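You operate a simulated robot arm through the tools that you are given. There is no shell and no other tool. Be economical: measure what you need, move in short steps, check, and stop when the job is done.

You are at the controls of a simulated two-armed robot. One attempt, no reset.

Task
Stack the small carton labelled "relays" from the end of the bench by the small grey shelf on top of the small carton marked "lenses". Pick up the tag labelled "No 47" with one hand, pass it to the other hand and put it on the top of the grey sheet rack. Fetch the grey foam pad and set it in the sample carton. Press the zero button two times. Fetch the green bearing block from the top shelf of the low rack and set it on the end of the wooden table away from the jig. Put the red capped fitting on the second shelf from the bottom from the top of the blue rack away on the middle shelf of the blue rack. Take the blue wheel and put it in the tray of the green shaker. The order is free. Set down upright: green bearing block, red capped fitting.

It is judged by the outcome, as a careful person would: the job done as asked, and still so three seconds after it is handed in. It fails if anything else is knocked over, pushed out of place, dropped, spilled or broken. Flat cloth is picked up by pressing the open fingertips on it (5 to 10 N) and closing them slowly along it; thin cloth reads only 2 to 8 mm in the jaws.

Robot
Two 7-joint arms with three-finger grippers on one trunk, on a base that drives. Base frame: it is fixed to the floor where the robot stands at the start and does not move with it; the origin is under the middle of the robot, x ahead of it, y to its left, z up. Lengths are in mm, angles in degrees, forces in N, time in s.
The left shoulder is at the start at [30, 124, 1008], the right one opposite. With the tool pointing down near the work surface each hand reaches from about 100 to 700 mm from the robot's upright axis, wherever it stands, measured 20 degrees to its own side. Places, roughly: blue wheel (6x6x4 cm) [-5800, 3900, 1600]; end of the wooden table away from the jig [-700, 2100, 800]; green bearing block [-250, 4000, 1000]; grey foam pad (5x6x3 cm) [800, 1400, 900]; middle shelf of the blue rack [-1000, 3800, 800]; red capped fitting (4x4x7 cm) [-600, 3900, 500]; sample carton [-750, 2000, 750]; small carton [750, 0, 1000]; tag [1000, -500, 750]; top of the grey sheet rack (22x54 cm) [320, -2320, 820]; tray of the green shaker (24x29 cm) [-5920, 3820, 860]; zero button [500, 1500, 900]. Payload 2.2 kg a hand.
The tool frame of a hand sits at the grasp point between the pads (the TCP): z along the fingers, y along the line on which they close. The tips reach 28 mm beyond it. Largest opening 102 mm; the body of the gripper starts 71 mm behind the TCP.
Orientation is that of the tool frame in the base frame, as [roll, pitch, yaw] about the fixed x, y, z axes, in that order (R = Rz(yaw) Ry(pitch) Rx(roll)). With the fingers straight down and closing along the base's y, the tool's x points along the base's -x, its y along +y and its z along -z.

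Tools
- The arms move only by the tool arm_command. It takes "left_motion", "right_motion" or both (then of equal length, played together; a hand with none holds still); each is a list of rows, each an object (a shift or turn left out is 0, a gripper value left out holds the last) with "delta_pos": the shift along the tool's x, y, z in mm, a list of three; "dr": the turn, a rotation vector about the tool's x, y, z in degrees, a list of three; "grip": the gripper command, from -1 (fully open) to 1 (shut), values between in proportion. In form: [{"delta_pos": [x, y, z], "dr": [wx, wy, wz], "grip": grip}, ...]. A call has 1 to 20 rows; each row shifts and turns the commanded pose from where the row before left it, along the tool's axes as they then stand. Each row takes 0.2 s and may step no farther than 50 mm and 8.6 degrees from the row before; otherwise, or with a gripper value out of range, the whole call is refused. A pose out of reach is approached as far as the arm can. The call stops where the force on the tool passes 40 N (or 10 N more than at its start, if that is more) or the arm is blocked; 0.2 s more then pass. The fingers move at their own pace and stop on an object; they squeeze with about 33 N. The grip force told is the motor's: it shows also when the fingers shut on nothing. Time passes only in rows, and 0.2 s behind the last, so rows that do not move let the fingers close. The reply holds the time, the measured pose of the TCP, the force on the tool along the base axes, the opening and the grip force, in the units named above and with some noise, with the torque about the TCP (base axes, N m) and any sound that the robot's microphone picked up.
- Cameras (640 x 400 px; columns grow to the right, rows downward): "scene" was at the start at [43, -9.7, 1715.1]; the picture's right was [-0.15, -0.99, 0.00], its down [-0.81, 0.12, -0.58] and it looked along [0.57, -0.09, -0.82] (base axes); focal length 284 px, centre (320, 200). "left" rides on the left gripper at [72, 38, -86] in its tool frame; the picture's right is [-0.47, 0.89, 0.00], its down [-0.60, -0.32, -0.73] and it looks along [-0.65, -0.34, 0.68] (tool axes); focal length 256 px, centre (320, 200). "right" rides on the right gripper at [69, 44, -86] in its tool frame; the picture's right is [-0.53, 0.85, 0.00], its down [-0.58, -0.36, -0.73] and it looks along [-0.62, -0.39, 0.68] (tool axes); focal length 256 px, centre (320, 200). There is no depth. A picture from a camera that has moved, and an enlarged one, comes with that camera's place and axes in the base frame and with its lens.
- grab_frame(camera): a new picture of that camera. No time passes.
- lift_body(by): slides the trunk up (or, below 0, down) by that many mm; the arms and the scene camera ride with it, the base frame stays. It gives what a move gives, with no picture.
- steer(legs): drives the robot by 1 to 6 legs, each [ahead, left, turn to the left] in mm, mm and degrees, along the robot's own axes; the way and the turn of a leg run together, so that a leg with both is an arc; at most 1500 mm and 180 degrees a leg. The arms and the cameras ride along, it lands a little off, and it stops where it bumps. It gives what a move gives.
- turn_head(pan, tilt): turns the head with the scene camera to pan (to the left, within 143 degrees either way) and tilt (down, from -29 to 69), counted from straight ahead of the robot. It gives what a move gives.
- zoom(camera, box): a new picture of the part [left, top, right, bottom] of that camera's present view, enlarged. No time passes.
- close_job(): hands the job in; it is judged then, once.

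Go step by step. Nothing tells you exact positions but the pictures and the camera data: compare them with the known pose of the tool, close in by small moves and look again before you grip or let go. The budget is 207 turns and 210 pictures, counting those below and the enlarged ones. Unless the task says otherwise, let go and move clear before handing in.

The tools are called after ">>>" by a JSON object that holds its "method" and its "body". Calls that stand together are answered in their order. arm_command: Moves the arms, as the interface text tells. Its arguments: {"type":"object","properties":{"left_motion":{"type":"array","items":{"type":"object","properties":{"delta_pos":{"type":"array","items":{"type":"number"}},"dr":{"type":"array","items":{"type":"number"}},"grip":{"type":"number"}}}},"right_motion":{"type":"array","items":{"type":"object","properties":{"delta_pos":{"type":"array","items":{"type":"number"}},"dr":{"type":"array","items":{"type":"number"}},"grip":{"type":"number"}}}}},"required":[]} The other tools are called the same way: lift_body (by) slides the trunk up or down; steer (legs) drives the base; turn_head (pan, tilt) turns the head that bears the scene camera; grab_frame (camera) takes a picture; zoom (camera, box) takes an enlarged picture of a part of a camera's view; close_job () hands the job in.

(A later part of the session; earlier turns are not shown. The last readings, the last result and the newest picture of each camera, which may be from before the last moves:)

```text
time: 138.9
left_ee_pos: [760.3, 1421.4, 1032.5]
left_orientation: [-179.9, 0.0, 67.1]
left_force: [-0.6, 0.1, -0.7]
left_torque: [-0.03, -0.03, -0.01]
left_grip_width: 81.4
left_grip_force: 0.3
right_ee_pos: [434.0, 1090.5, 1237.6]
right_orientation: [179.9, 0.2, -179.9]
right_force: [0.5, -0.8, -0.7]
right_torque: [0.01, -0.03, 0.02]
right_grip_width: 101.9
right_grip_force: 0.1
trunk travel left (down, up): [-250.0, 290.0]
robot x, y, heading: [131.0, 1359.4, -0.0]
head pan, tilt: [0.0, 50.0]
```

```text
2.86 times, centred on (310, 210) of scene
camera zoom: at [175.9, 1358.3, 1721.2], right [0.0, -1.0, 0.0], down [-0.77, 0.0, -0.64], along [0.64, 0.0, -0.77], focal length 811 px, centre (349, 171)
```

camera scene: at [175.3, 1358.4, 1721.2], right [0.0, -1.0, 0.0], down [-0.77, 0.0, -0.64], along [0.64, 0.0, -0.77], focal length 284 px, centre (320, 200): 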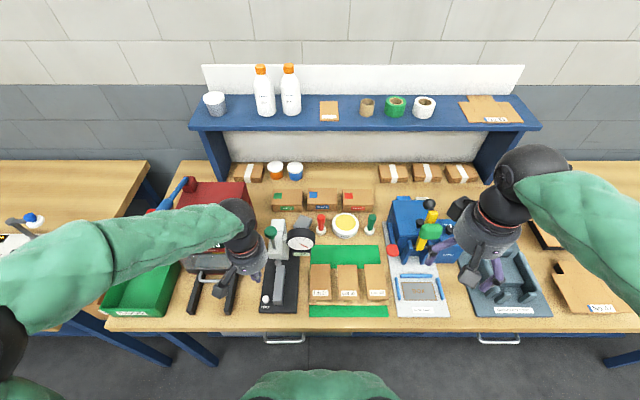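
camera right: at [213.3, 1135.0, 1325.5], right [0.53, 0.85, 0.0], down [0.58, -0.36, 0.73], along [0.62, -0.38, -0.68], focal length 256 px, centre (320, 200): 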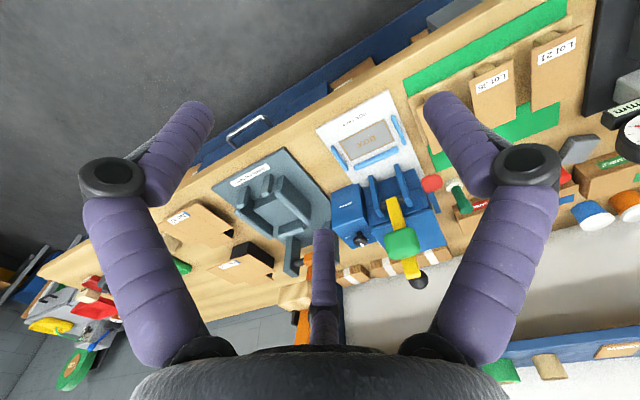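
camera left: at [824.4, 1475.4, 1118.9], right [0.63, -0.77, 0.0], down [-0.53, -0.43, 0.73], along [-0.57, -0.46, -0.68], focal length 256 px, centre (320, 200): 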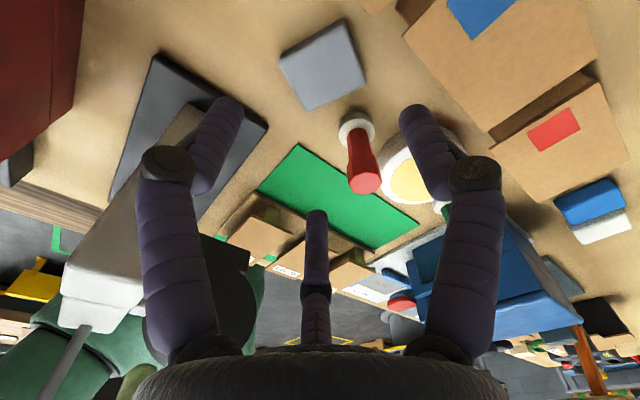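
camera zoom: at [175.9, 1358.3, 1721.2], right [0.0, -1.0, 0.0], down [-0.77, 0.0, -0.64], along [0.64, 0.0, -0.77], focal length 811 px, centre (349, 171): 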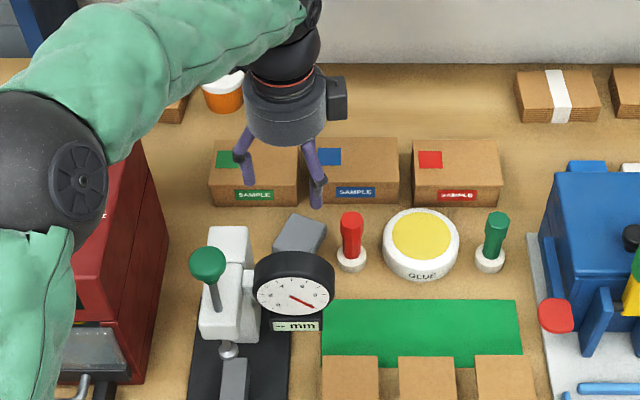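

Centre refined to (765, 1424), turned −25°. Fine adjust and descend beside the stand.

>>> {"method": "arm_command", "body": {"left_motion": [{"delta_pos": [4.7, 3.4, 20], "dr": [0, 0, 2]}, {"delta_pos": [0, 0, 30]}, {"delta_pos": [0, 0, 30]}, {"delta_pos": [0, 0, 20]}, {}]}}

>>> {"method": "grab_frame", "body": {"camera": "left"}}

>>> {"method": "zoom", "body": {"camera": "scene", "box": [240, 170, 380, 270]}}

```text
time: 140.1
left_ee_pos: [767.1, 1427.5, 937.0]
left_orientation: [180.0, 0.1, 65.2]
left_force: [-0.6, -0.8, 0.2]
left_torque: [0.03, -0.05, 0.01]
left_grip_width: 81.6
left_grip_force: 0.0
right_ee_pos: [434.7, 1091.5, 1239.1]
right_orientation: [180.0, 0.2, -179.9]
right_force: [0.4, 0.0, 0.6]
right_torque: [0.01, 0.03, 0.02]
right_grip_width: 102.0
right_grip_force: 0.1
trunk travel left (down, up): [-250.0, 290.0]
robot x, y, heading: [131.0, 1359.7, 0.1]
head pan, tilt: [0.0, 50.0]
```

```text
116 pictures are left
camera left: at [832.7, 1479.1, 1021.9], right [0.61, -0.79, 0.0], down [-0.54, -0.41, 0.73], along [-0.58, -0.44, -0.68], focal length 256 px, centre (320, 200)
```

left: 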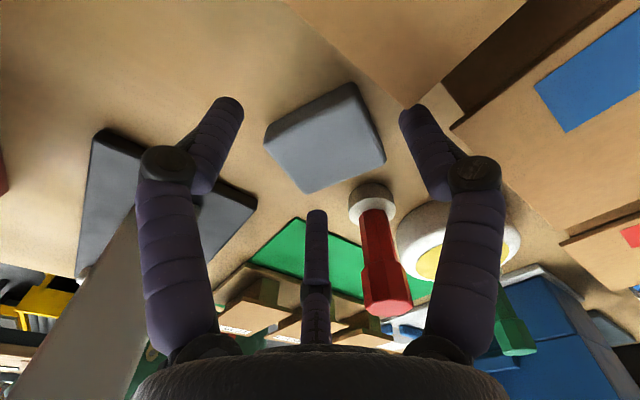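

```text
4.00 times, centred on (310, 220) of scene
camera zoom: at [176.4, 1358.2, 1721.1], right [0.0, -1.0, 0.0], down [-0.77, 0.0, -0.64], along [0.64, 0.0, -0.77], focal length 1135 px, centre (360, 120)
```

zoom: 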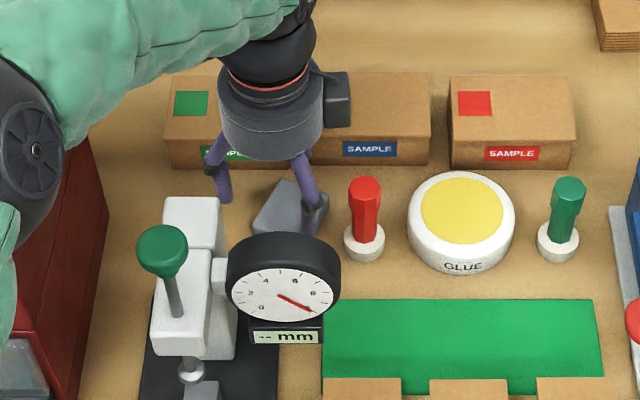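

The back finger will sit just at the gap between two sample boxes; narrow the opening to ~70 mm and go down carefully.

>>> {"method": "arm_command", "body": {"left_motion": [{"grip": -0.37}, {}, {"delta_pos": [0, 0, 10]}, {}, {"delta_pos": [0, 0, 12]}, {}]}}

>>> {"method": "grab_frame", "body": {"camera": "left"}}

```text
time: 141.5
left_ee_pos: [765.0, 1424.6, 916.5]
left_orientation: [-180.0, 0.1, 65.0]
left_force: [-8.1, -3.8, 17.5]
left_torque: [-0.37, 0.72, -0.02]
left_grip_width: 84.5
left_grip_force: 9.0
right_ee_pos: [431.8, 1090.5, 1238.8]
right_orientation: [179.9, 0.4, -179.9]
right_force: [-0.5, -0.2, -0.1]
right_torque: [0.0, 0.01, 0.0]
right_grip_width: 101.9
right_grip_force: 0.0
trunk travel left (down, up): [-250.0, 290.0]
robot x, y, heading: [130.8, 1357.6, 0.1]
head pan, tilt: [0.0, 50.0]
```

```text
114 pictures are left
camera left: at [831.2, 1475.8, 1002.2], right [0.61, -0.79, 0.0], down [-0.54, -0.41, 0.73], along [-0.58, -0.45, -0.68], focal length 256 px, centre (320, 200)
```

left: 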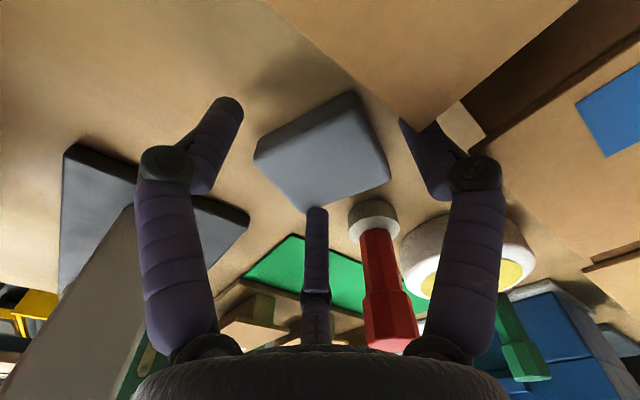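

The fingers are being held open by contact with a box corner. Back straight up to look.

>>> {"method": "arm_command", "body": {"left_motion": [{"delta_pos": [0, 0, -10], "grip": -0.65}, {"delta_pos": [0, 0, -20]}, {"delta_pos": [0, 0, -30]}, {}]}}

>>> {"method": "grab_frame", "body": {"camera": "left"}}

>>> {"method": "zoom", "body": {"camera": "scene", "box": [240, 170, 380, 270]}}

```text
time: 142.5
left_ee_pos: [769.7, 1425.3, 973.6]
left_orientation: [-179.9, 0.1, 65.1]
left_force: [-0.5, -0.9, 0.8]
left_torque: [0.02, 0.04, 0.01]
left_grip_width: 84.3
left_grip_force: 0.1
right_ee_pos: [435.4, 1090.8, 1237.1]
right_orientation: [180.0, 0.2, -179.9]
right_force: [-0.2, 1.1, -0.2]
right_torque: [0.0, 0.05, 0.0]
right_grip_width: 102.2
right_grip_force: 0.0
trunk travel left (down, up): [-250.0, 290.0]
robot x, y, heading: [129.9, 1357.3, 0.3]
head pan, tilt: [0.0, 50.0]
```

```text
113 pictures are left
camera left: at [834.4, 1477.2, 1059.2], right [0.61, -0.79, 0.0], down [-0.54, -0.41, 0.73], along [-0.58, -0.44, -0.68], focal length 256 px, centre (320, 200)
```

left: 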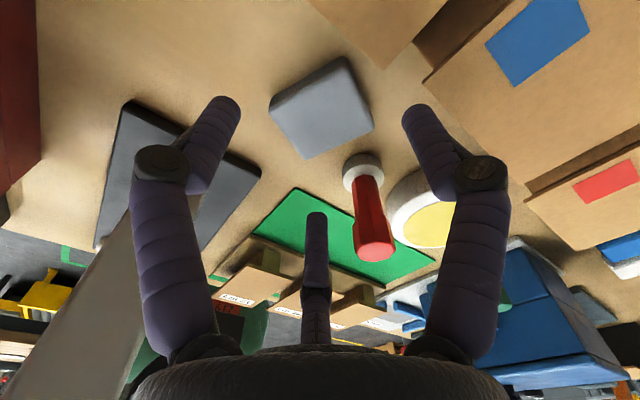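

```text
4.00 times, centred on (310, 220) of scene
camera zoom: at [176.9, 1358.2, 1721.1], right [0.0, -1.0, 0.0], down [-0.77, 0.0, -0.64], along [0.64, 0.0, -0.77], focal length 1135 px, centre (360, 120)
```

zoom: 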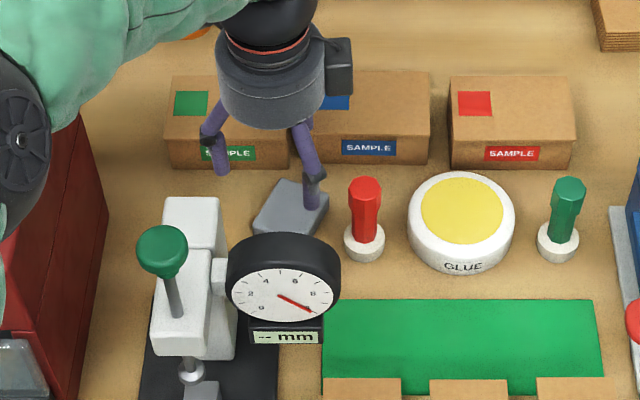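

The three-jaw fingers clash with the pad corners/box in this orientation. I'll raise, rotate the hand by 180° so the single jaw faces the stand side, and retry.

>>> {"method": "arm_command", "body": {"left_motion": [{"delta_pos": [0, 0, -45], "grip": -1}, {"delta_pos": [0, 0, -45]}, {"dr": [0, 0, -8.5]}, {"dr": [0, 0, -8.5]}, {"dr": [0, 0, -8.5]}, {"dr": [0, 0, -8.5]}, {"dr": [0, 0, -8.5]}, {"dr": [0, 0, -8.5]}, {"dr": [0, 0, -8.5]}, {"dr": [0, 0, -8.5]}, {"dr": [0, 0, -8.5]}, {"dr": [0, 0, -8.5]}, {"dr": [0, 0, -8.5]}, {"dr": [0, 0, -8.5]}, {}]}}

>>> {"method": "arm_command", "body": {"left_motion": [{"dr": [0, 0, -8.5]}, {"dr": [0, 0, -8.5]}, {"dr": [0, 0, -8.5]}, {"dr": [0, 0, -8.5]}, {"dr": [0, 0, -8.5]}, {"dr": [0, 0, -8.5]}, {"dr": [0, 0, -8.5]}, {"dr": [0, 0, -8.5]}, {"dr": [0, 0, -8.5]}, {}]}}

>>> {"method": "grab_frame", "body": {"camera": "left"}}

>>> {"method": "grab_frame", "body": {"camera": "scene"}}

```text
time: 145.7
left_ee_pos: [767.2, 1426.5, 1063.5]
left_orientation: [-179.9, -0.1, 167.3]
left_force: [0.5, 0.5, 0.5]
left_torque: [0.02, -0.01, -0.01]
left_grip_width: 102.0
left_grip_force: 0.1
right_ee_pos: [434.9, 1090.3, 1238.9]
right_orientation: [180.0, 0.2, -180.0]
right_force: [-0.1, -0.6, 0.3]
right_torque: [0.03, 0.0, -0.02]
right_grip_width: 102.0
right_grip_force: 0.0
trunk travel left (down, up): [-250.0, 290.0]
robot x, y, heading: [126.7, 1360.0, 0.1]
head pan, tilt: [0.0, 50.0]
```

```text
time: 147.9
left_ee_pos: [767.5, 1425.9, 1064.0]
left_orientation: [179.9, -0.1, -116.3]
left_force: [0.1, 0.2, 0.0]
left_torque: [-0.01, 0.04, -0.01]
left_grip_width: 102.1
left_grip_force: 0.0
right_ee_pos: [433.8, 1090.9, 1237.9]
right_orientation: [180.0, 0.2, -180.0]
right_force: [-0.1, 0.1, 0.6]
right_torque: [0.0, 0.02, 0.01]
right_grip_width: 102.1
right_grip_force: 0.0
trunk travel left (down, up): [-250.0, 290.0]
robot x, y, heading: [127.0, 1355.5, 0.1]
head pan, tilt: [0.0, 50.0]
```

```text
111 pictures are left
camera left: at [702.3, 1378.7, 1149.8], right [-0.59, 0.81, 0.0], down [0.55, 0.4, 0.73], along [0.59, 0.43, -0.68], focal length 256 px, centre (320, 200)
```

left: 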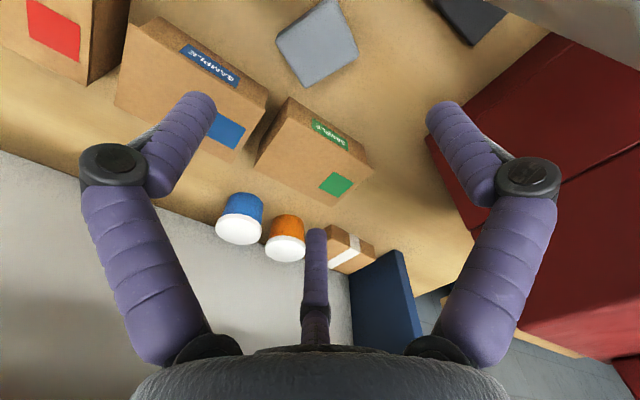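

```text
110 pictures are left
camera scene: at [176.5, 1358.2, 1721.1], right [0.0, -1.0, 0.0], down [-0.77, 0.0, -0.64], along [0.64, 0.0, -0.77], focal length 284 px, centre (320, 200)
```

scene: 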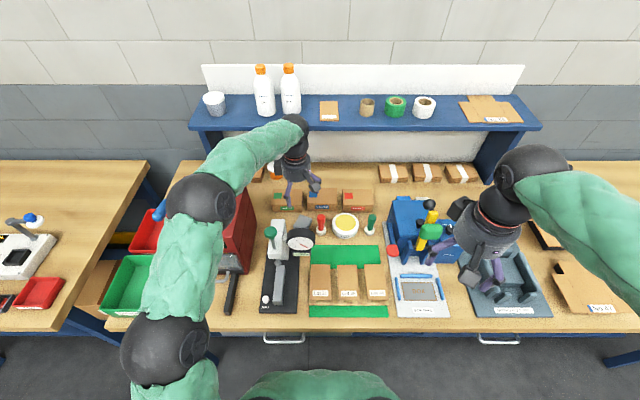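

From this side I get the pad centre at (764, 1422) with its top nearer z 895. Adjust and descend to check.

>>> {"method": "arm_command", "body": {"left_motion": [{"delta_pos": [5, 1.4, 0], "dr": [0, 0, -2.8], "grip": -0.8}, {"delta_pos": [0, 0, 40]}, {"delta_pos": [0, 0, 40]}, {"delta_pos": [0, 0, 30]}, {}]}}

>>> {"method": "grab_frame", "body": {"camera": "left"}}

>>> {"method": "zoom", "body": {"camera": "scene", "box": [240, 170, 380, 270]}}

```text
time: 149.1
left_ee_pos: [762.8, 1420.0, 953.9]
left_orientation: [-179.9, 0.0, -113.6]
left_force: [0.2, 0.1, 1.3]
left_torque: [-0.02, -0.02, -0.02]
left_grip_width: 91.8
left_grip_force: 0.0
right_ee_pos: [432.7, 1090.8, 1238.3]
right_orientation: [179.9, 0.2, -179.8]
right_force: [0.0, -0.1, 0.0]
right_torque: [0.0, 0.03, 0.02]
right_grip_width: 102.3
right_grip_force: 0.1
trunk travel left (down, up): [-250.0, 290.0]
robot x, y, heading: [128.8, 1354.9, 0.3]
head pan, tilt: [0.0, 50.0]
```

```text
109 pictures are left
camera left: at [700.6, 1370.0, 1039.7], right [-0.63, 0.78, 0.0], down [0.53, 0.43, 0.73], along [0.57, 0.46, -0.68], focal length 256 px, centre (320, 200)
```

left: 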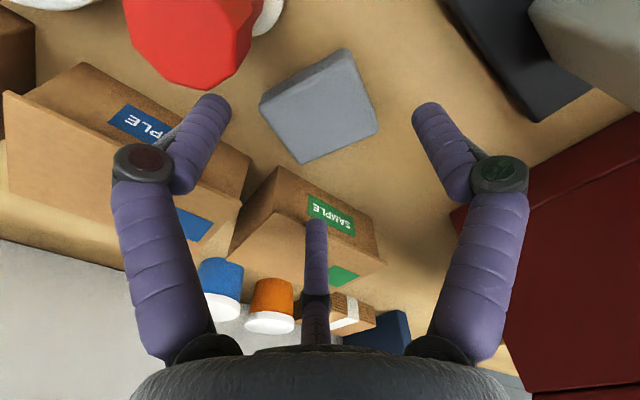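

```text
4.00 times, centred on (310, 220) of scene
camera zoom: at [175.8, 1358.2, 1721.2], right [0.0, -1.0, 0.0], down [-0.77, 0.0, -0.64], along [0.64, 0.0, -0.77], focal length 1135 px, centre (360, 120)
```

zoom: 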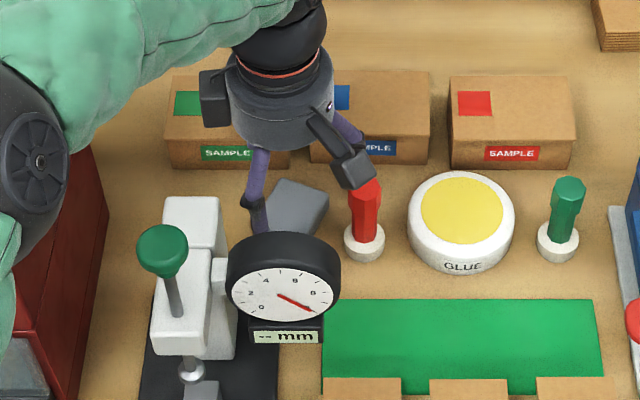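

Pad is centred. The camera housing passes close to the red stamp, so rotate 7° away and descend carefully.

>>> {"method": "arm_command", "body": {"left_motion": [{"dr": [0, 0, 7]}, {"delta_pos": [0, 0, 15]}, {"delta_pos": [0, 0, 12]}, {}]}}

>>> {"method": "grab_frame", "body": {"camera": "left"}}

>>> {"method": "zoom", "body": {"camera": "scene", "box": [240, 170, 380, 270]}}

```text
time: 150.1
left_ee_pos: [764.5, 1419.1, 926.1]
left_orientation: [179.7, -0.2, -120.7]
left_force: [-0.6, 0.0, 0.6]
left_torque: [0.0, -0.03, 0.04]
left_grip_width: 95.0
left_grip_force: 0.4
right_ee_pos: [433.0, 1090.0, 1238.1]
right_orientation: [179.9, 0.2, -179.9]
right_force: [-0.8, 0.8, -0.5]
right_torque: [-0.01, -0.03, -0.01]
right_grip_width: 102.0
right_grip_force: 0.1
trunk travel left (down, up): [-250.0, 290.0]
robot x, y, heading: [127.2, 1355.9, -0.2]
head pan, tilt: [0.0, 50.0]
```

```text
107 pictures are left
camera left: at [695.3, 1377.8, 1011.2], right [-0.52, 0.85, 0.0], down [0.58, 0.36, 0.73], along [0.62, 0.38, -0.68], focal length 256 px, centre (320, 200)
```

left: 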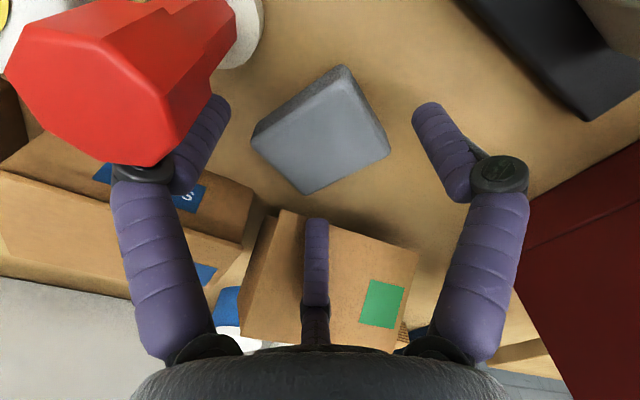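

```text
4.00 times, centred on (310, 220) of scene
camera zoom: at [175.6, 1358.2, 1721.0], right [0.0, -1.0, 0.0], down [-0.77, 0.0, -0.64], along [0.64, 0.0, -0.77], focal length 1135 px, centre (360, 120)
```

zoom: 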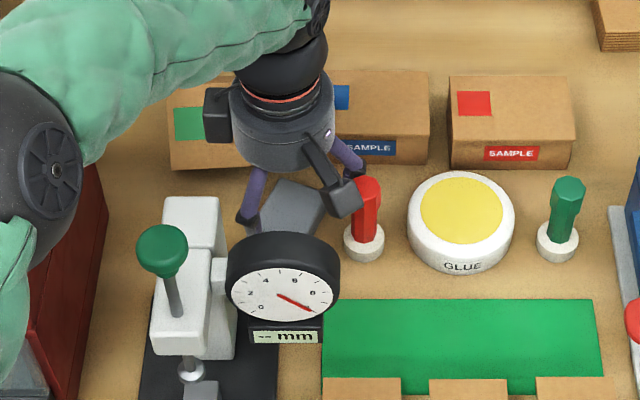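

The green sample box appears tilted by a finger; back off straight up immediately.

>>> {"method": "arm_command", "body": {"left_motion": [{"delta_pos": [0, 0, -15]}, {"delta_pos": [0, 0, -20]}, {"delta_pos": [0, 0, -40]}, {"delta_pos": [0, 0, -40]}, {}]}}

>>> {"method": "grab_frame", "body": {"camera": "left"}}

>>> {"method": "zoom", "body": {"camera": "scene", "box": [240, 170, 380, 270]}}

```text
time: 151.3
left_ee_pos: [764.6, 1422.7, 1042.8]
left_orientation: [179.9, -0.1, -120.5]
left_force: [0.3, -0.4, -0.8]
left_torque: [-0.04, 0.04, 0.01]
left_grip_width: 91.8
left_grip_force: 0.1
right_ee_pos: [433.8, 1091.5, 1238.6]
right_orientation: [179.9, 0.3, -179.9]
right_force: [0.3, -0.6, 1.3]
right_torque: [0.0, 0.03, -0.03]
right_grip_width: 102.0
right_grip_force: 0.1
trunk travel left (down, up): [-250.0, 290.0]
robot x, y, heading: [128.9, 1357.4, 0.0]
head pan, tilt: [0.0, 50.0]
```

```text
105 pictures are left
camera left: at [695.9, 1381.6, 1128.0], right [-0.53, 0.85, 0.0], down [0.58, 0.36, 0.73], along [0.62, 0.38, -0.68], focal length 256 px, centre (320, 200)
```

left: 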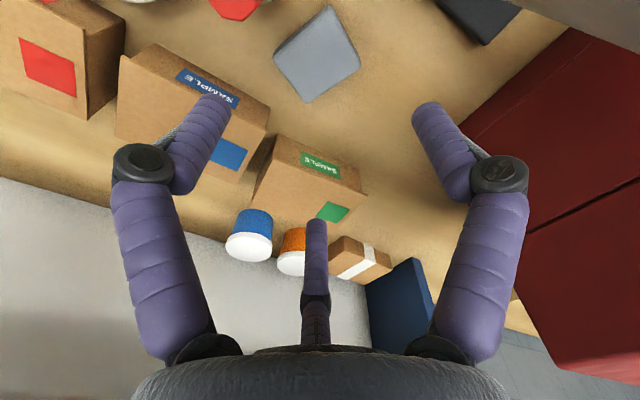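

```text
4.00 times, centred on (310, 220) of scene
camera zoom: at [177.1, 1358.1, 1721.1], right [0.0, -1.0, 0.0], down [-0.77, 0.0, -0.64], along [0.64, 0.0, -0.77], focal length 1135 px, centre (360, 120)
```

zoom: 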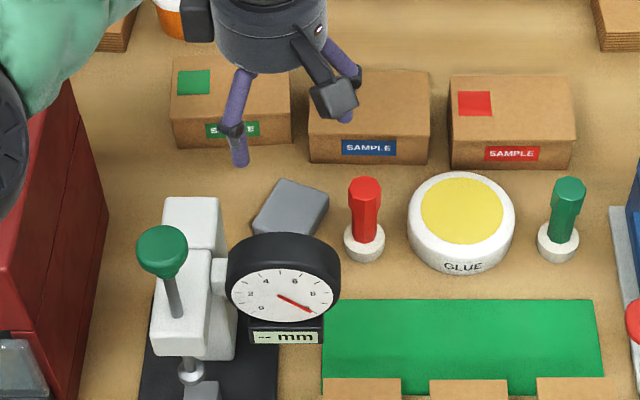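

The green sample box was nudged back about 2 cm; I'll push it back into place after the pad is out. With that room, I take the pad now.

>>> {"method": "arm_command", "body": {"left_motion": [{"delta_pos": [4, 1, 40], "grip": -0.75}, {"delta_pos": [0, 0, 40]}, {"delta_pos": [0, 0, 25]}, {}]}}

>>> {"method": "grab_frame", "body": {"camera": "left"}}

>>> {"method": "zoom", "body": {"camera": "scene", "box": [240, 170, 380, 270]}}

```text
time: 152.3
left_ee_pos: [759.5, 1420.0, 936.4]
left_orientation: [179.9, -0.2, -120.6]
left_force: [0.2, -0.4, 1.8]
left_torque: [-0.03, 0.01, 0.01]
left_grip_width: 89.0
left_grip_force: 0.1
right_ee_pos: [432.8, 1091.0, 1238.3]
right_orientation: [179.9, 0.2, -180.0]
right_force: [-0.5, 0.4, -0.2]
right_torque: [-0.02, 0.01, 0.0]
right_grip_width: 101.8
right_grip_force: 0.0
trunk travel left (down, up): [-250.0, 290.0]
robot x, y, heading: [128.6, 1360.2, 0.1]
head pan, tilt: [0.0, 50.0]
```

```text
103 pictures are left
camera left: at [691.2, 1378.0, 1022.2], right [-0.53, 0.85, 0.0], down [0.58, 0.36, 0.73], along [0.62, 0.38, -0.68], focal length 256 px, centre (320, 200)
```

left: 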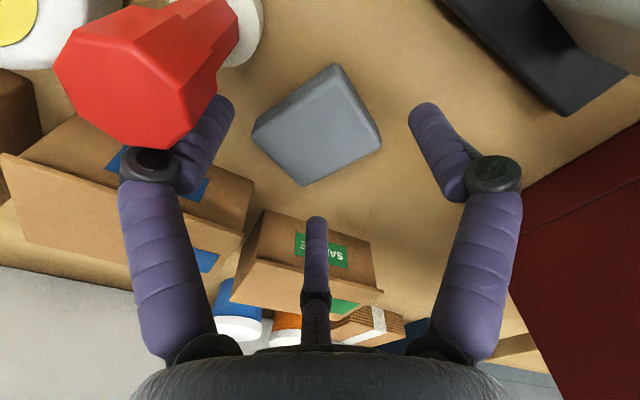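

```text
4.00 times, centred on (310, 220) of scene
camera zoom: at [176.1, 1358.2, 1721.1], right [0.0, -1.0, 0.0], down [-0.77, 0.0, -0.64], along [0.64, 0.0, -0.77], focal length 1135 px, centre (360, 120)
```

zoom: 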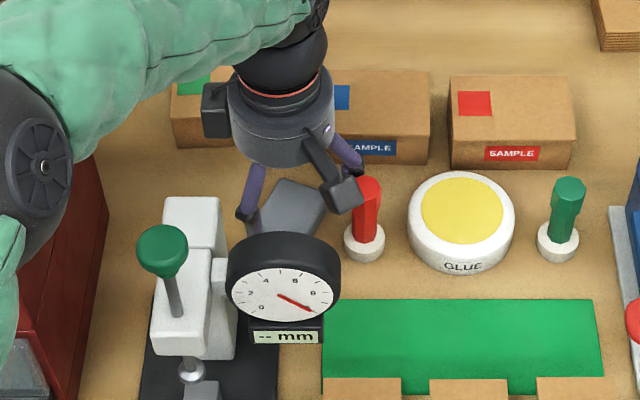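

>>> {"method": "arm_command", "body": {"left_motion": [{"delta_pos": [0, 0, 10]}, {}, {"delta_pos": [0, 0, 8]}, {}, {"delta_pos": [0, 0, 5]}, {}]}}

>>> {"method": "grab_frame", "body": {"camera": "left"}}

```text
time: 153.7
left_ee_pos: [761.7, 1417.2, 914.1]
left_orientation: [-180.0, -0.1, -120.7]
left_force: [-1.2, 0.0, 0.6]
left_torque: [-0.02, 0.01, -0.06]
left_grip_width: 89.1
left_grip_force: 0.1
right_ee_pos: [434.4, 1090.8, 1238.7]
right_orientation: [179.8, 0.2, -179.9]
right_force: [0.4, 0.0, 0.2]
right_torque: [0.0, 0.0, -0.02]
right_grip_width: 102.0
right_grip_force: 0.0
trunk travel left (down, up): [-250.0, 290.0]
robot x, y, heading: [128.4, 1352.6, -0.1]
head pan, tilt: [0.0, 50.0]
```

```text
101 pictures are left
camera left: at [691.9, 1376.4, 998.9], right [-0.53, 0.85, 0.0], down [0.58, 0.36, 0.73], along [0.62, 0.38, -0.68], focal length 256 px, centre (320, 200)
```

left: 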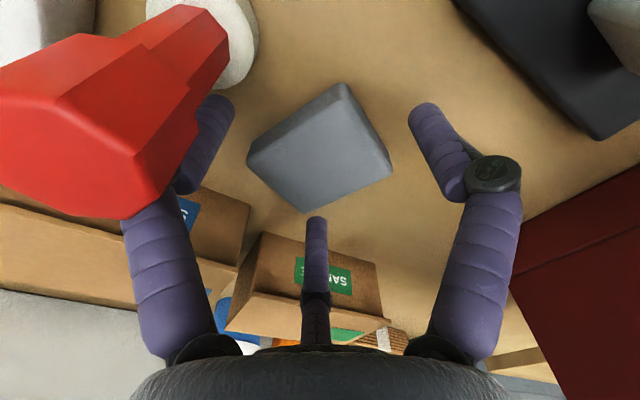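

No contact. Close on the pad.

>>> {"method": "arm_command", "body": {"left_motion": [{"delta_pos": [0, 0, 3]}, {"grip": -0.4}, {"grip": -0.1}, {"grip": 0.3}, {"grip": 0.6}, {}, {}]}}

>>> {"method": "grab_frame", "body": {"camera": "left"}}

```text
time: 155.3
left_ee_pos: [761.3, 1417.2, 910.2]
left_orientation: [-179.9, 0.0, -120.6]
left_force: [0.2, 1.2, 4.1]
left_torque: [-0.05, 0.0, 0.01]
left_grip_width: 57.4
left_grip_force: 33.0
right_ee_pos: [434.7, 1091.1, 1236.8]
right_orientation: [179.9, 0.2, -179.9]
right_force: [-0.3, 0.8, 0.4]
right_torque: [0.0, 0.0, 0.0]
right_grip_width: 102.1
right_grip_force: 0.0
trunk travel left (down, up): [-250.0, 290.0]
robot x, y, heading: [126.7, 1360.9, -0.1]
head pan, tilt: [0.0, 50.0]
```

```text
100 pictures are left
camera left: at [692.5, 1375.9, 996.5], right [-0.53, 0.85, 0.0], down [0.58, 0.36, 0.73], along [0.62, 0.38, -0.68], focal length 256 px, centre (320, 200)
```

left: 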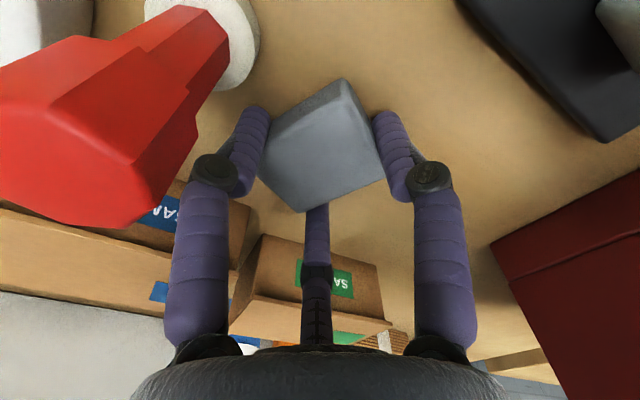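

Pad gripped (57 mm). Lift straight up well clear.

>>> {"method": "arm_command", "body": {"left_motion": [{"delta_pos": [0, 0, -15]}, {"delta_pos": [0, 0, -30]}, {"delta_pos": [0, 0, -40]}, {"delta_pos": [0, 0, -45]}, {"delta_pos": [0, 0, -45]}, {"delta_pos": [0, 0, -45]}, {"delta_pos": [0, 0, -45]}, {}]}}

>>> {"method": "grab_frame", "body": {"camera": "left"}}

>>> {"method": "grab_frame", "body": {"camera": "scene"}}

```text
time: 157.1
left_ee_pos: [761.6, 1421.2, 1173.2]
left_orientation: [179.8, 0.0, -120.5]
left_force: [-0.3, -0.1, 0.5]
left_torque: [0.0, 0.02, 0.0]
left_grip_width: 56.7
left_grip_force: 32.8
right_ee_pos: [434.5, 1090.7, 1238.1]
right_orientation: [-180.0, 0.1, -180.0]
right_force: [0.0, -0.7, 0.1]
right_torque: [-0.03, 0.0, -0.03]
right_grip_width: 102.0
right_grip_force: 0.0
trunk travel left (down, up): [-250.0, 290.0]
robot x, y, heading: [125.9, 1359.6, -0.1]
head pan, tilt: [0.0, 50.0]
```

```text
99 pictures are left
camera left: at [694.0, 1379.9, 1259.4], right [-0.53, 0.85, 0.0], down [0.58, 0.36, 0.73], along [0.62, 0.38, -0.68], focal length 256 px, centre (320, 200)
```

left: 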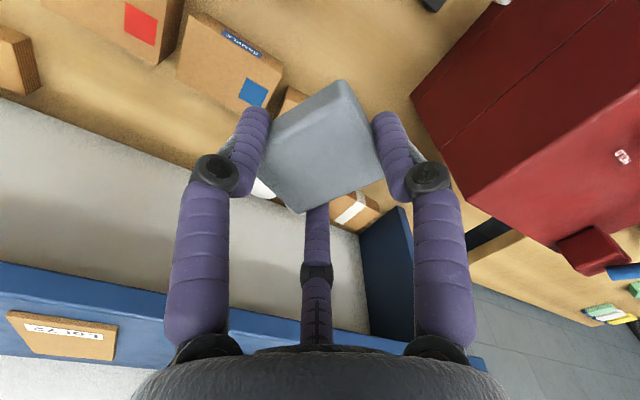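

```text
98 pictures are left
camera scene: at [176.8, 1358.4, 1721.1], right [0.0, -1.0, 0.0], down [-0.77, 0.0, -0.64], along [0.64, 0.0, -0.77], focal length 284 px, centre (320, 200)
```

scene: 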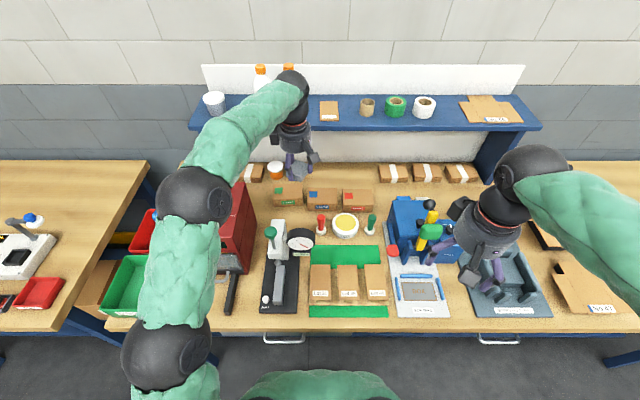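

The pad is held clear. Now inspect the displaced green box so I can push it back.

>>> {"method": "zoom", "body": {"camera": "scene", "box": [240, 170, 380, 270]}}

```text
4.00 times, centred on (310, 220) of scene
camera zoom: at [176.8, 1358.4, 1721.1], right [0.0, -1.0, 0.0], down [-0.77, 0.0, -0.64], along [0.64, 0.0, -0.77], focal length 1135 px, centre (360, 120)
```

zoom: 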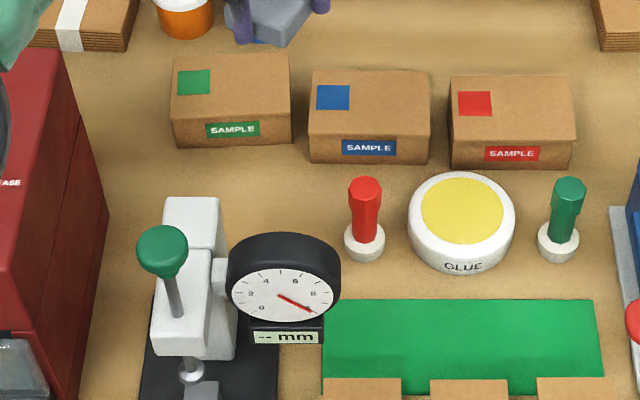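

The box moved back ≈26 mm (front should be at x≈819, same line as its neighbours). I'll retract the left hand, shift the robot, and drag the box back with light fingertip pressure of the right hand.

>>> {"method": "arm_command", "body": {"left_motion": [{"delta_pos": [0, 0, -45]}, {"delta_pos": [0, 0, -45]}, {"delta_pos": [0, 0, -45], "dr": [0, 0, 8.5]}, {"delta_pos": [22, 38, 0], "dr": [0, 0, 8.5]}, {"delta_pos": [28, 35, 0], "dr": [0, 0, 8.5]}, {"delta_pos": [33, 30, 0], "dr": [0, 0, 8.5]}, {"delta_pos": [37, 25, 0], "dr": [0, 0, 8.5]}, {"dr": [0, 0, 8.5]}, {"dr": [0, 0, 8.5]}, {}], "right_motion": [{"grip": 1}, {"delta_pos": [0, 20, 0]}, {"delta_pos": [-20, 40, 0]}, {"delta_pos": [-20, 40, 0]}, {"delta_pos": [-20, 40, 0]}, {"delta_pos": [-20, 40, 0]}, {}, {}, {}, {}]}}

>>> {"method": "steer", "body": {"legs": [[0, 130, 0], [50, 0, 0]]}}

>>> {"method": "grab_frame", "body": {"camera": "scene"}}

```text
time: 159.3
left_ee_pos: [585.9, 1446.4, 1310.5]
left_orientation: [180.0, -0.1, 179.9]
left_force: [1.1, 0.4, -0.6]
left_torque: [0.03, 0.0, 0.0]
left_grip_width: 56.3
left_grip_force: 33.0
right_ee_pos: [513.8, 1272.3, 1236.6]
right_orientation: [179.9, 0.2, -179.8]
right_force: [0.6, 0.1, -0.6]
right_torque: [0.0, -0.01, 0.0]
right_grip_width: 2.0
right_grip_force: 31.4
trunk travel left (down, up): [-250.0, 290.0]
robot x, y, heading: [128.7, 1356.3, 0.3]
head pan, tilt: [0.0, 50.0]
```

```text
time: 161.1
left_ee_pos: [638.7, 1576.1, 1309.6]
left_orientation: [-180.0, -0.2, 179.9]
left_force: [1.3, 0.1, -0.9]
left_torque: [0.0, 0.07, -0.02]
left_grip_width: 55.7
left_grip_force: 33.0
right_ee_pos: [565.0, 1400.5, 1236.7]
right_orientation: [-180.0, 0.0, -180.0]
right_force: [0.3, -0.2, -0.9]
right_torque: [-0.03, 0.05, -0.01]
right_grip_width: 2.1
right_grip_force: 32.1
trunk travel left (down, up): [-250.0, 290.0]
robot x, y, heading: [182.1, 1487.3, -0.0]
head pan, tilt: [0.0, 50.0]
```

```text
96 pictures are left
camera scene: at [229.4, 1487.8, 1721.0], right [0.0, -1.0, 0.0], down [-0.77, 0.0, -0.64], along [0.64, 0.0, -0.77], focal length 284 px, centre (320, 200)
```

scene: 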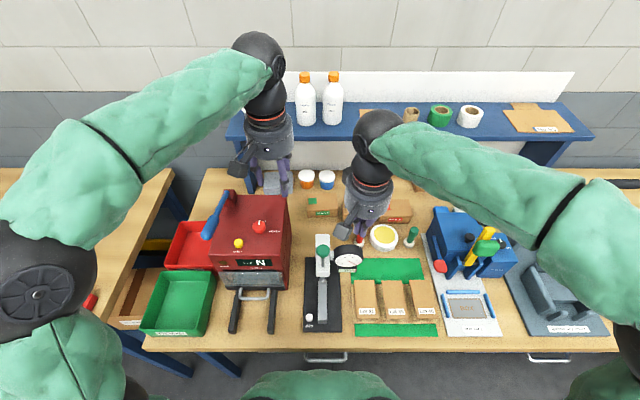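

>>> {"method": "arm_command", "body": {"right_motion": [{"delta_pos": [-44, 11, 0]}, {"delta_pos": [-44, 11, 0]}, {"delta_pos": [-44, 11, 0]}, {"delta_pos": [-44, 11, 0]}, {"delta_pos": [-44, 11, 0]}, {"delta_pos": [-44, 11, 0]}, {"delta_pos": [-44, 11, 0]}, {"delta_pos": [0, 0, 45]}, {"delta_pos": [0, 0, 45]}, {"delta_pos": [0, 0, 45]}, {"delta_pos": [0, 0, 45]}, {"delta_pos": [0, 0, 40]}, {}]}}

>>> {"method": "zoom", "body": {"camera": "scene", "box": [260, 160, 440, 280]}}

>>> {"method": "grab_frame", "body": {"camera": "right"}}

```text
time: 163.4
left_ee_pos: [635.0, 1574.0, 1309.2]
left_orientation: [180.0, -0.3, 180.0]
left_force: [0.9, -0.4, 0.2]
left_torque: [0.01, 0.07, 0.04]
left_grip_width: 55.4
left_grip_force: 32.6
right_ee_pos: [859.3, 1470.3, 1114.8]
right_orientation: [179.1, 2.6, 179.8]
right_force: [-0.6, -0.3, 4.4]
right_torque: [-0.06, 0.04, 0.04]
right_grip_width: 2.1
right_grip_force: 31.7
right hand out of reach, approached as far as the arm can: row 7
trunk travel left (down, up): [-250.0, 290.0]
robot x, y, heading: [177.7, 1488.5, -0.3]
head pan, tilt: [0.0, 50.0]
stopped in row 11 (right hand): the force on the tool passed its limit at 57 N (the readings are from after the stop); the commanded pose is now the measured one
```

```text
3.33 times, centred on (350, 220) of scene
camera zoom: at [226.3, 1486.6, 1721.1], right [0.0, -1.0, 0.0], down [-0.77, 0.0, -0.64], along [0.64, 0.0, -0.77], focal length 946 px, centre (220, 133)
```

zoom: 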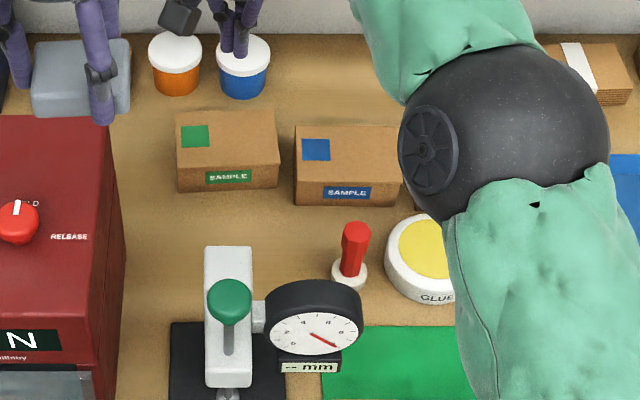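

```text
94 pictures are left
camera right: at [785.9, 1512.4, 1199.5], right [0.54, 0.84, 0.04], down [0.54, -0.38, 0.75], along [0.65, -0.38, -0.66], focal length 256 px, centre (320, 200)
```

right: 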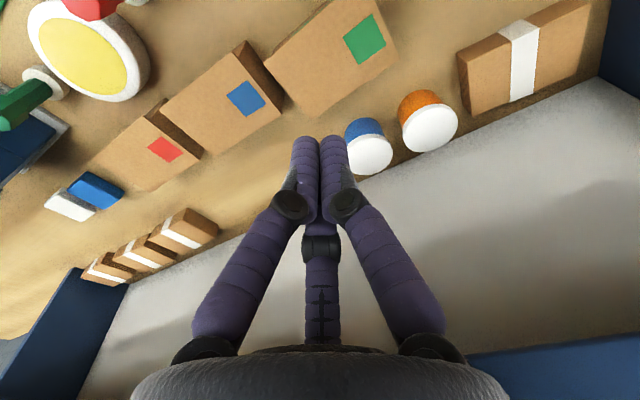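

A 57 N contact stopped the hand; check what it touched.

>>> {"method": "turn_head", "body": {"pan": 0, "tilt": 38}}

>>> {"method": "grab_frame", "body": {"camera": "scene"}}

```text
time: 164.2
left_ee_pos: [636.1, 1574.9, 1310.0]
left_orientation: [-180.0, -0.1, 180.0]
left_force: [0.1, 0.4, 0.2]
left_torque: [0.02, 0.01, -0.01]
left_grip_width: 55.4
left_grip_force: 33.2
right_ee_pos: [859.7, 1471.2, 1115.0]
right_orientation: [179.1, 2.8, 179.9]
right_force: [10.0, 1.3, 20.4]
right_torque: [0.12, -0.3, -0.06]
right_grip_width: 2.1
right_grip_force: 30.7
trunk travel left (down, up): [-250.0, 290.0]
robot x, y, heading: [177.2, 1487.6, -0.1]
head pan, tilt: [0.0, 38.0]
```

```text
93 pictures are left
camera scene: at [235.3, 1487.3, 1738.4], right [0.0, -1.0, 0.0], down [-0.62, 0.0, -0.79], along [0.79, 0.0, -0.62], focal length 284 px, centre (320, 200)
```

scene: 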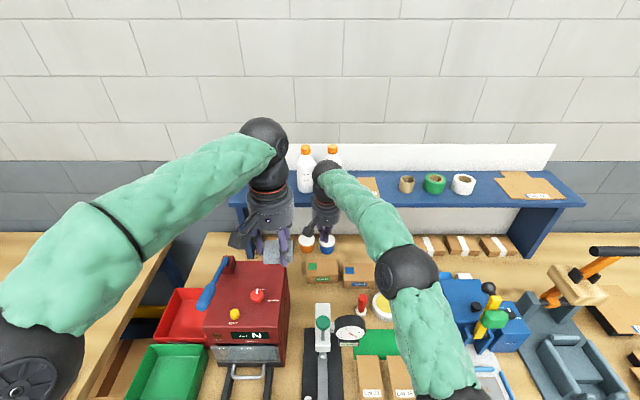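

The gripper body touched the shelf front edge. Back off up and away, then tilt the tool forward so the wrist stays clear of the shelf.

>>> {"method": "arm_command", "body": {"right_motion": [{"delta_pos": [0, 0, -30]}, {"delta_pos": [20, 0, -20]}, {"delta_pos": [45, 0, 0]}, {"delta_pos": [45, 0, 0]}, {"dr": [0, -8.5, 0]}, {"dr": [0, -8.5, 0]}, {"dr": [0, -8.5, 0]}, {"dr": [0, -8.5, 0]}, {"dr": [0, -4, 0]}, {}]}}

>>> {"method": "grab_frame", "body": {"camera": "scene"}}

```text
time: 166.3
left_ee_pos: [635.3, 1574.8, 1309.7]
left_orientation: [180.0, -0.1, 179.9]
left_force: [-0.4, 0.3, -0.3]
left_torque: [0.02, 0.01, 0.03]
left_grip_width: 54.9
left_grip_force: 33.2
right_ee_pos: [747.2, 1469.9, 1157.5]
right_orientation: [178.9, 40.4, 179.2]
right_force: [0.4, 0.1, -0.9]
right_torque: [-0.02, -0.02, 0.01]
right_grip_width: 2.1
right_grip_force: 31.5
trunk travel left (down, up): [-250.0, 290.0]
robot x, y, heading: [178.0, 1486.0, -0.2]
head pan, tilt: [0.0, 38.0]
```

```text
92 pictures are left
camera scene: at [235.9, 1487.0, 1738.3], right [0.0, -1.0, 0.0], down [-0.62, 0.0, -0.79], along [0.79, 0.0, -0.62], focal length 284 px, centre (320, 200)
```

scene: 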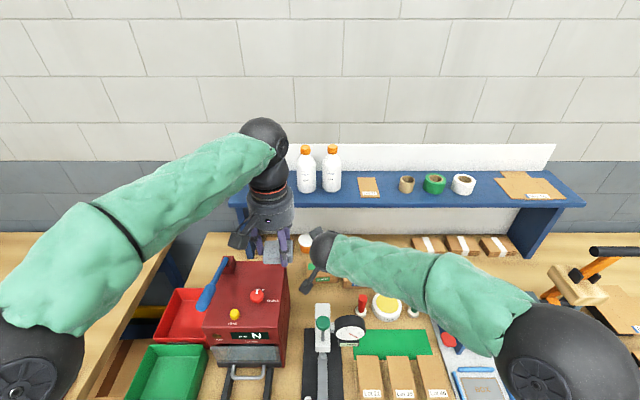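

>>> {"method": "arm_command", "body": {"right_motion": [{"delta_pos": [5.2, 0, 41.3]}, {"delta_pos": [5.2, 0, 41.3]}, {"delta_pos": [5.2, 0, 41.3]}, {"delta_pos": [5.2, 0, 41.3]}, {"delta_pos": [5.2, 0, 41.3]}, {}]}}

>>> {"method": "zoom", "body": {"camera": "scene", "box": [250, 200, 430, 320]}}

>>> {"method": "grab_frame", "body": {"camera": "right"}}

```text
time: 167.8
left_ee_pos: [633.9, 1574.8, 1310.1]
left_orientation: [-179.9, -0.1, 180.0]
left_force: [-0.9, 0.9, 0.0]
left_torque: [-0.01, -0.01, 0.03]
left_grip_width: 55.3
left_grip_force: 33.1
right_ee_pos: [860.0, 1469.5, 983.9]
right_orientation: [179.0, 40.5, 179.2]
right_force: [0.0, -0.2, -0.3]
right_torque: [0.03, 0.0, -0.01]
right_grip_width: 2.3
right_grip_force: 31.2
trunk travel left (down, up): [-250.0, 290.0]
robot x, y, heading: [179.5, 1485.0, -0.2]
head pan, tilt: [0.0, 38.0]
```

```text
3.33 times, centred on (340, 260) of scene
camera zoom: at [234.7, 1486.8, 1738.4], right [0.0, -1.0, 0.0], down [-0.62, 0.0, -0.79], along [0.79, 0.0, -0.62], focal length 946 px, centre (253, 0)
```

zoom: 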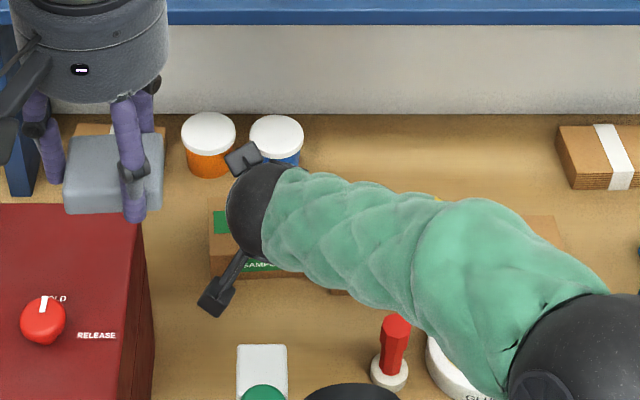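

```text
90 pictures are left
camera right: at [751.2, 1513.5, 1006.3], right [0.41, 0.84, 0.36], down [-0.04, -0.38, 0.93], along [0.91, -0.39, -0.12], focal length 256 px, centre (320, 200)
```

right: 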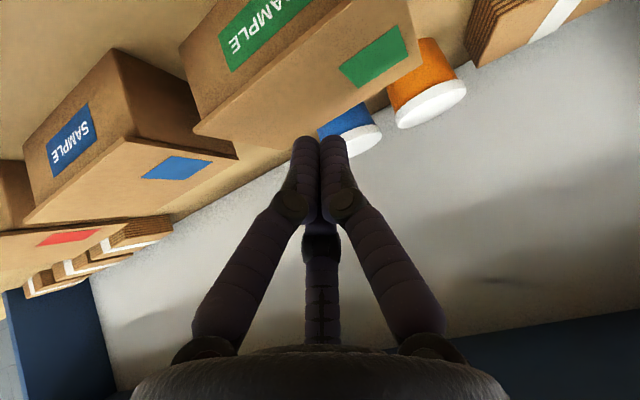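

>>> {"method": "arm_command", "body": {"right_motion": [{"delta_pos": [3.2, 0, 3.8]}, {"delta_pos": [3.2, 0, 3.8]}, {"delta_pos": [3.2, 0, 3.8]}, {}, {"delta_pos": [1.9, 0, 2.3]}, {}, {"delta_pos": [1.9, 0, 2.3]}, {}]}}

```text
time: 169.6
left_ee_pos: [635.6, 1575.6, 1310.4]
left_orientation: [179.9, -0.1, 179.9]
left_force: [-0.1, -0.2, -0.2]
left_torque: [-0.01, 0.02, 0.0]
left_grip_width: 55.3
left_grip_force: 32.9
right_ee_pos: [860.2, 1472.2, 963.5]
right_orientation: [179.0, 40.3, 179.2]
right_force: [0.0, -0.1, 1.6]
right_torque: [0.02, 0.02, 0.0]
right_grip_width: 2.2
right_grip_force: 31.6
trunk travel left (down, up): [-250.0, 290.0]
robot x, y, heading: [178.6, 1490.4, 0.1]
head pan, tilt: [0.0, 38.0]
```

>>> {"method": "arm_command", "body": {"right_motion": [{"delta_pos": [1.9, 0, 2.3]}, {}, {"delta_pos": [1.9, 0, 2.3]}, {}]}}

>>> {"method": "grab_frame", "body": {"camera": "right"}}

```text
time: 170.6
left_ee_pos: [633.4, 1574.7, 1311.1]
left_orientation: [180.0, -0.1, 179.9]
left_force: [-0.1, 0.7, 0.1]
left_torque: [0.0, -0.02, 0.02]
left_grip_width: 55.4
left_grip_force: 33.1
right_ee_pos: [861.2, 1472.4, 959.6]
right_orientation: [179.0, 40.6, 179.1]
right_force: [-1.4, 0.4, 19.8]
right_torque: [-0.11, -0.07, 0.0]
right_grip_width: 2.0
right_grip_force: 31.2
trunk travel left (down, up): [-250.0, 290.0]
robot x, y, heading: [181.5, 1485.7, -0.2]
head pan, tilt: [0.0, 38.0]
```

```text
89 pictures are left
camera right: at [752.0, 1515.3, 982.1], right [0.41, 0.84, 0.36], down [-0.04, -0.38, 0.92], along [0.91, -0.39, -0.12], focal length 256 px, centre (320, 200)
```

right: 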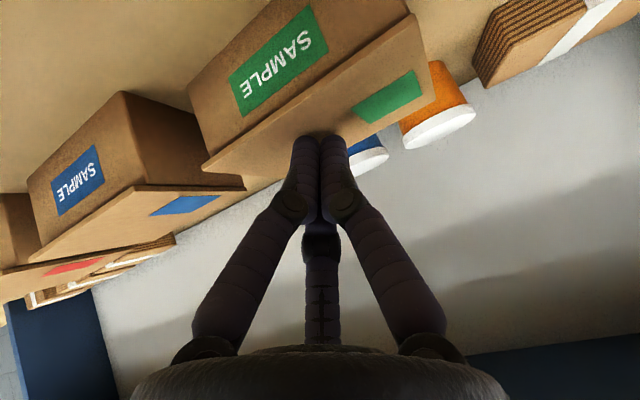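

Contact at 20 N on the box top. Drag it towards me 25 mm.

>>> {"method": "arm_command", "body": {"right_motion": [{"delta_pos": [3.8, 0, -3.2]}, {}, {"delta_pos": [3.8, 0, -3.2]}, {}, {"delta_pos": [3.8, 0, -3.2]}, {}]}}

>>> {"method": "grab_frame", "body": {"camera": "right"}}

```text
time: 171.9
left_ee_pos: [635.2, 1573.8, 1309.8]
left_orientation: [179.9, -0.1, 179.9]
left_force: [-0.3, 0.6, -1.1]
left_torque: [0.02, -0.01, 0.02]
left_grip_width: 55.0
left_grip_force: 33.5
right_ee_pos: [846.3, 1471.8, 961.6]
right_orientation: [178.9, 40.8, 178.9]
right_force: [2.1, -3.9, 28.9]
right_torque: [-0.25, -0.23, -0.02]
right_grip_width: 1.9
right_grip_force: 31.4
trunk travel left (down, up): [-250.0, 290.0]
robot x, y, heading: [176.5, 1485.7, 0.1]
head pan, tilt: [0.0, 38.0]
```

```text
88 pictures are left
camera right: at [737.6, 1515.7, 982.9], right [0.41, 0.84, 0.36], down [-0.04, -0.38, 0.92], along [0.91, -0.39, -0.12], focal length 256 px, centre (320, 200)
```

right: 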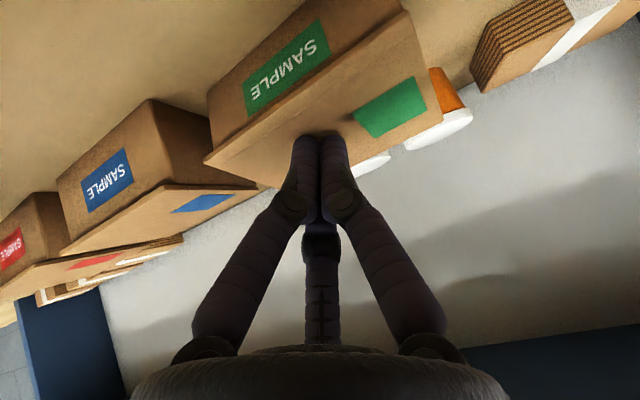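

It's following. Continue ~11 mm more.

>>> {"method": "arm_command", "body": {"right_motion": [{"delta_pos": [3.2, 0, -4.2]}, {}, {"delta_pos": [3.8, 0, -3.2]}, {}]}}

>>> {"method": "turn_head", "body": {"pan": 0, "tilt": 50}}

>>> {"method": "zoom", "body": {"camera": "scene", "box": [260, 160, 440, 280]}}

```text
time: 172.9
left_ee_pos: [632.9, 1572.9, 1310.9]
left_orientation: [-179.9, -0.1, 179.9]
left_force: [0.5, 0.2, -0.7]
left_torque: [0.03, 0.01, -0.02]
left_grip_width: 55.4
left_grip_force: 32.4
right_ee_pos: [834.4, 1471.5, 959.9]
right_orientation: [178.9, 40.5, 179.1]
right_force: [-4.3, -6.1, 26.0]
right_torque: [-0.24, -0.03, -0.08]
right_grip_width: 2.0
right_grip_force: 31.7
trunk travel left (down, up): [-250.0, 290.0]
robot x, y, heading: [180.0, 1488.6, -0.1]
head pan, tilt: [0.0, 38.0]
```

```text
time: 173.7
left_ee_pos: [634.3, 1574.2, 1310.3]
left_orientation: [-180.0, -0.1, 180.0]
left_force: [-0.2, -0.5, -0.4]
left_torque: [-0.01, -0.02, 0.04]
left_grip_width: 54.9
left_grip_force: 33.4
right_ee_pos: [834.0, 1471.9, 959.3]
right_orientation: [178.9, 40.6, 179.1]
right_force: [-4.6, -4.9, 26.0]
right_torque: [-0.19, -0.02, -0.08]
right_grip_width: 2.0
right_grip_force: 31.5
trunk travel left (down, up): [-250.0, 290.0]
robot x, y, heading: [179.3, 1486.1, -0.2]
head pan, tilt: [0.0, 50.0]
```

```text
3.33 times, centred on (350, 220) of scene
camera zoom: at [223.2, 1486.5, 1721.3], right [0.0, -1.0, 0.0], down [-0.76, 0.0, -0.64], along [0.64, 0.0, -0.76], focal length 946 px, centre (220, 133)
```

zoom: 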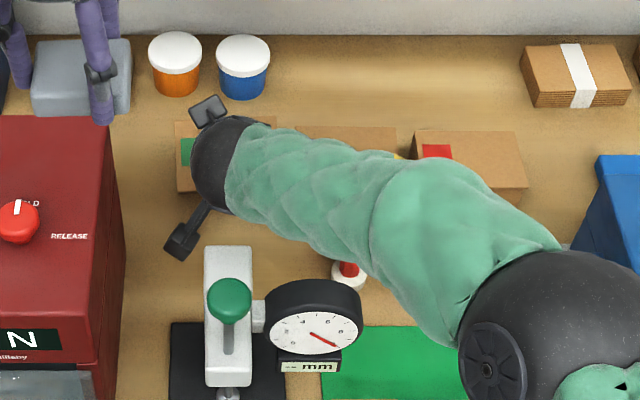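

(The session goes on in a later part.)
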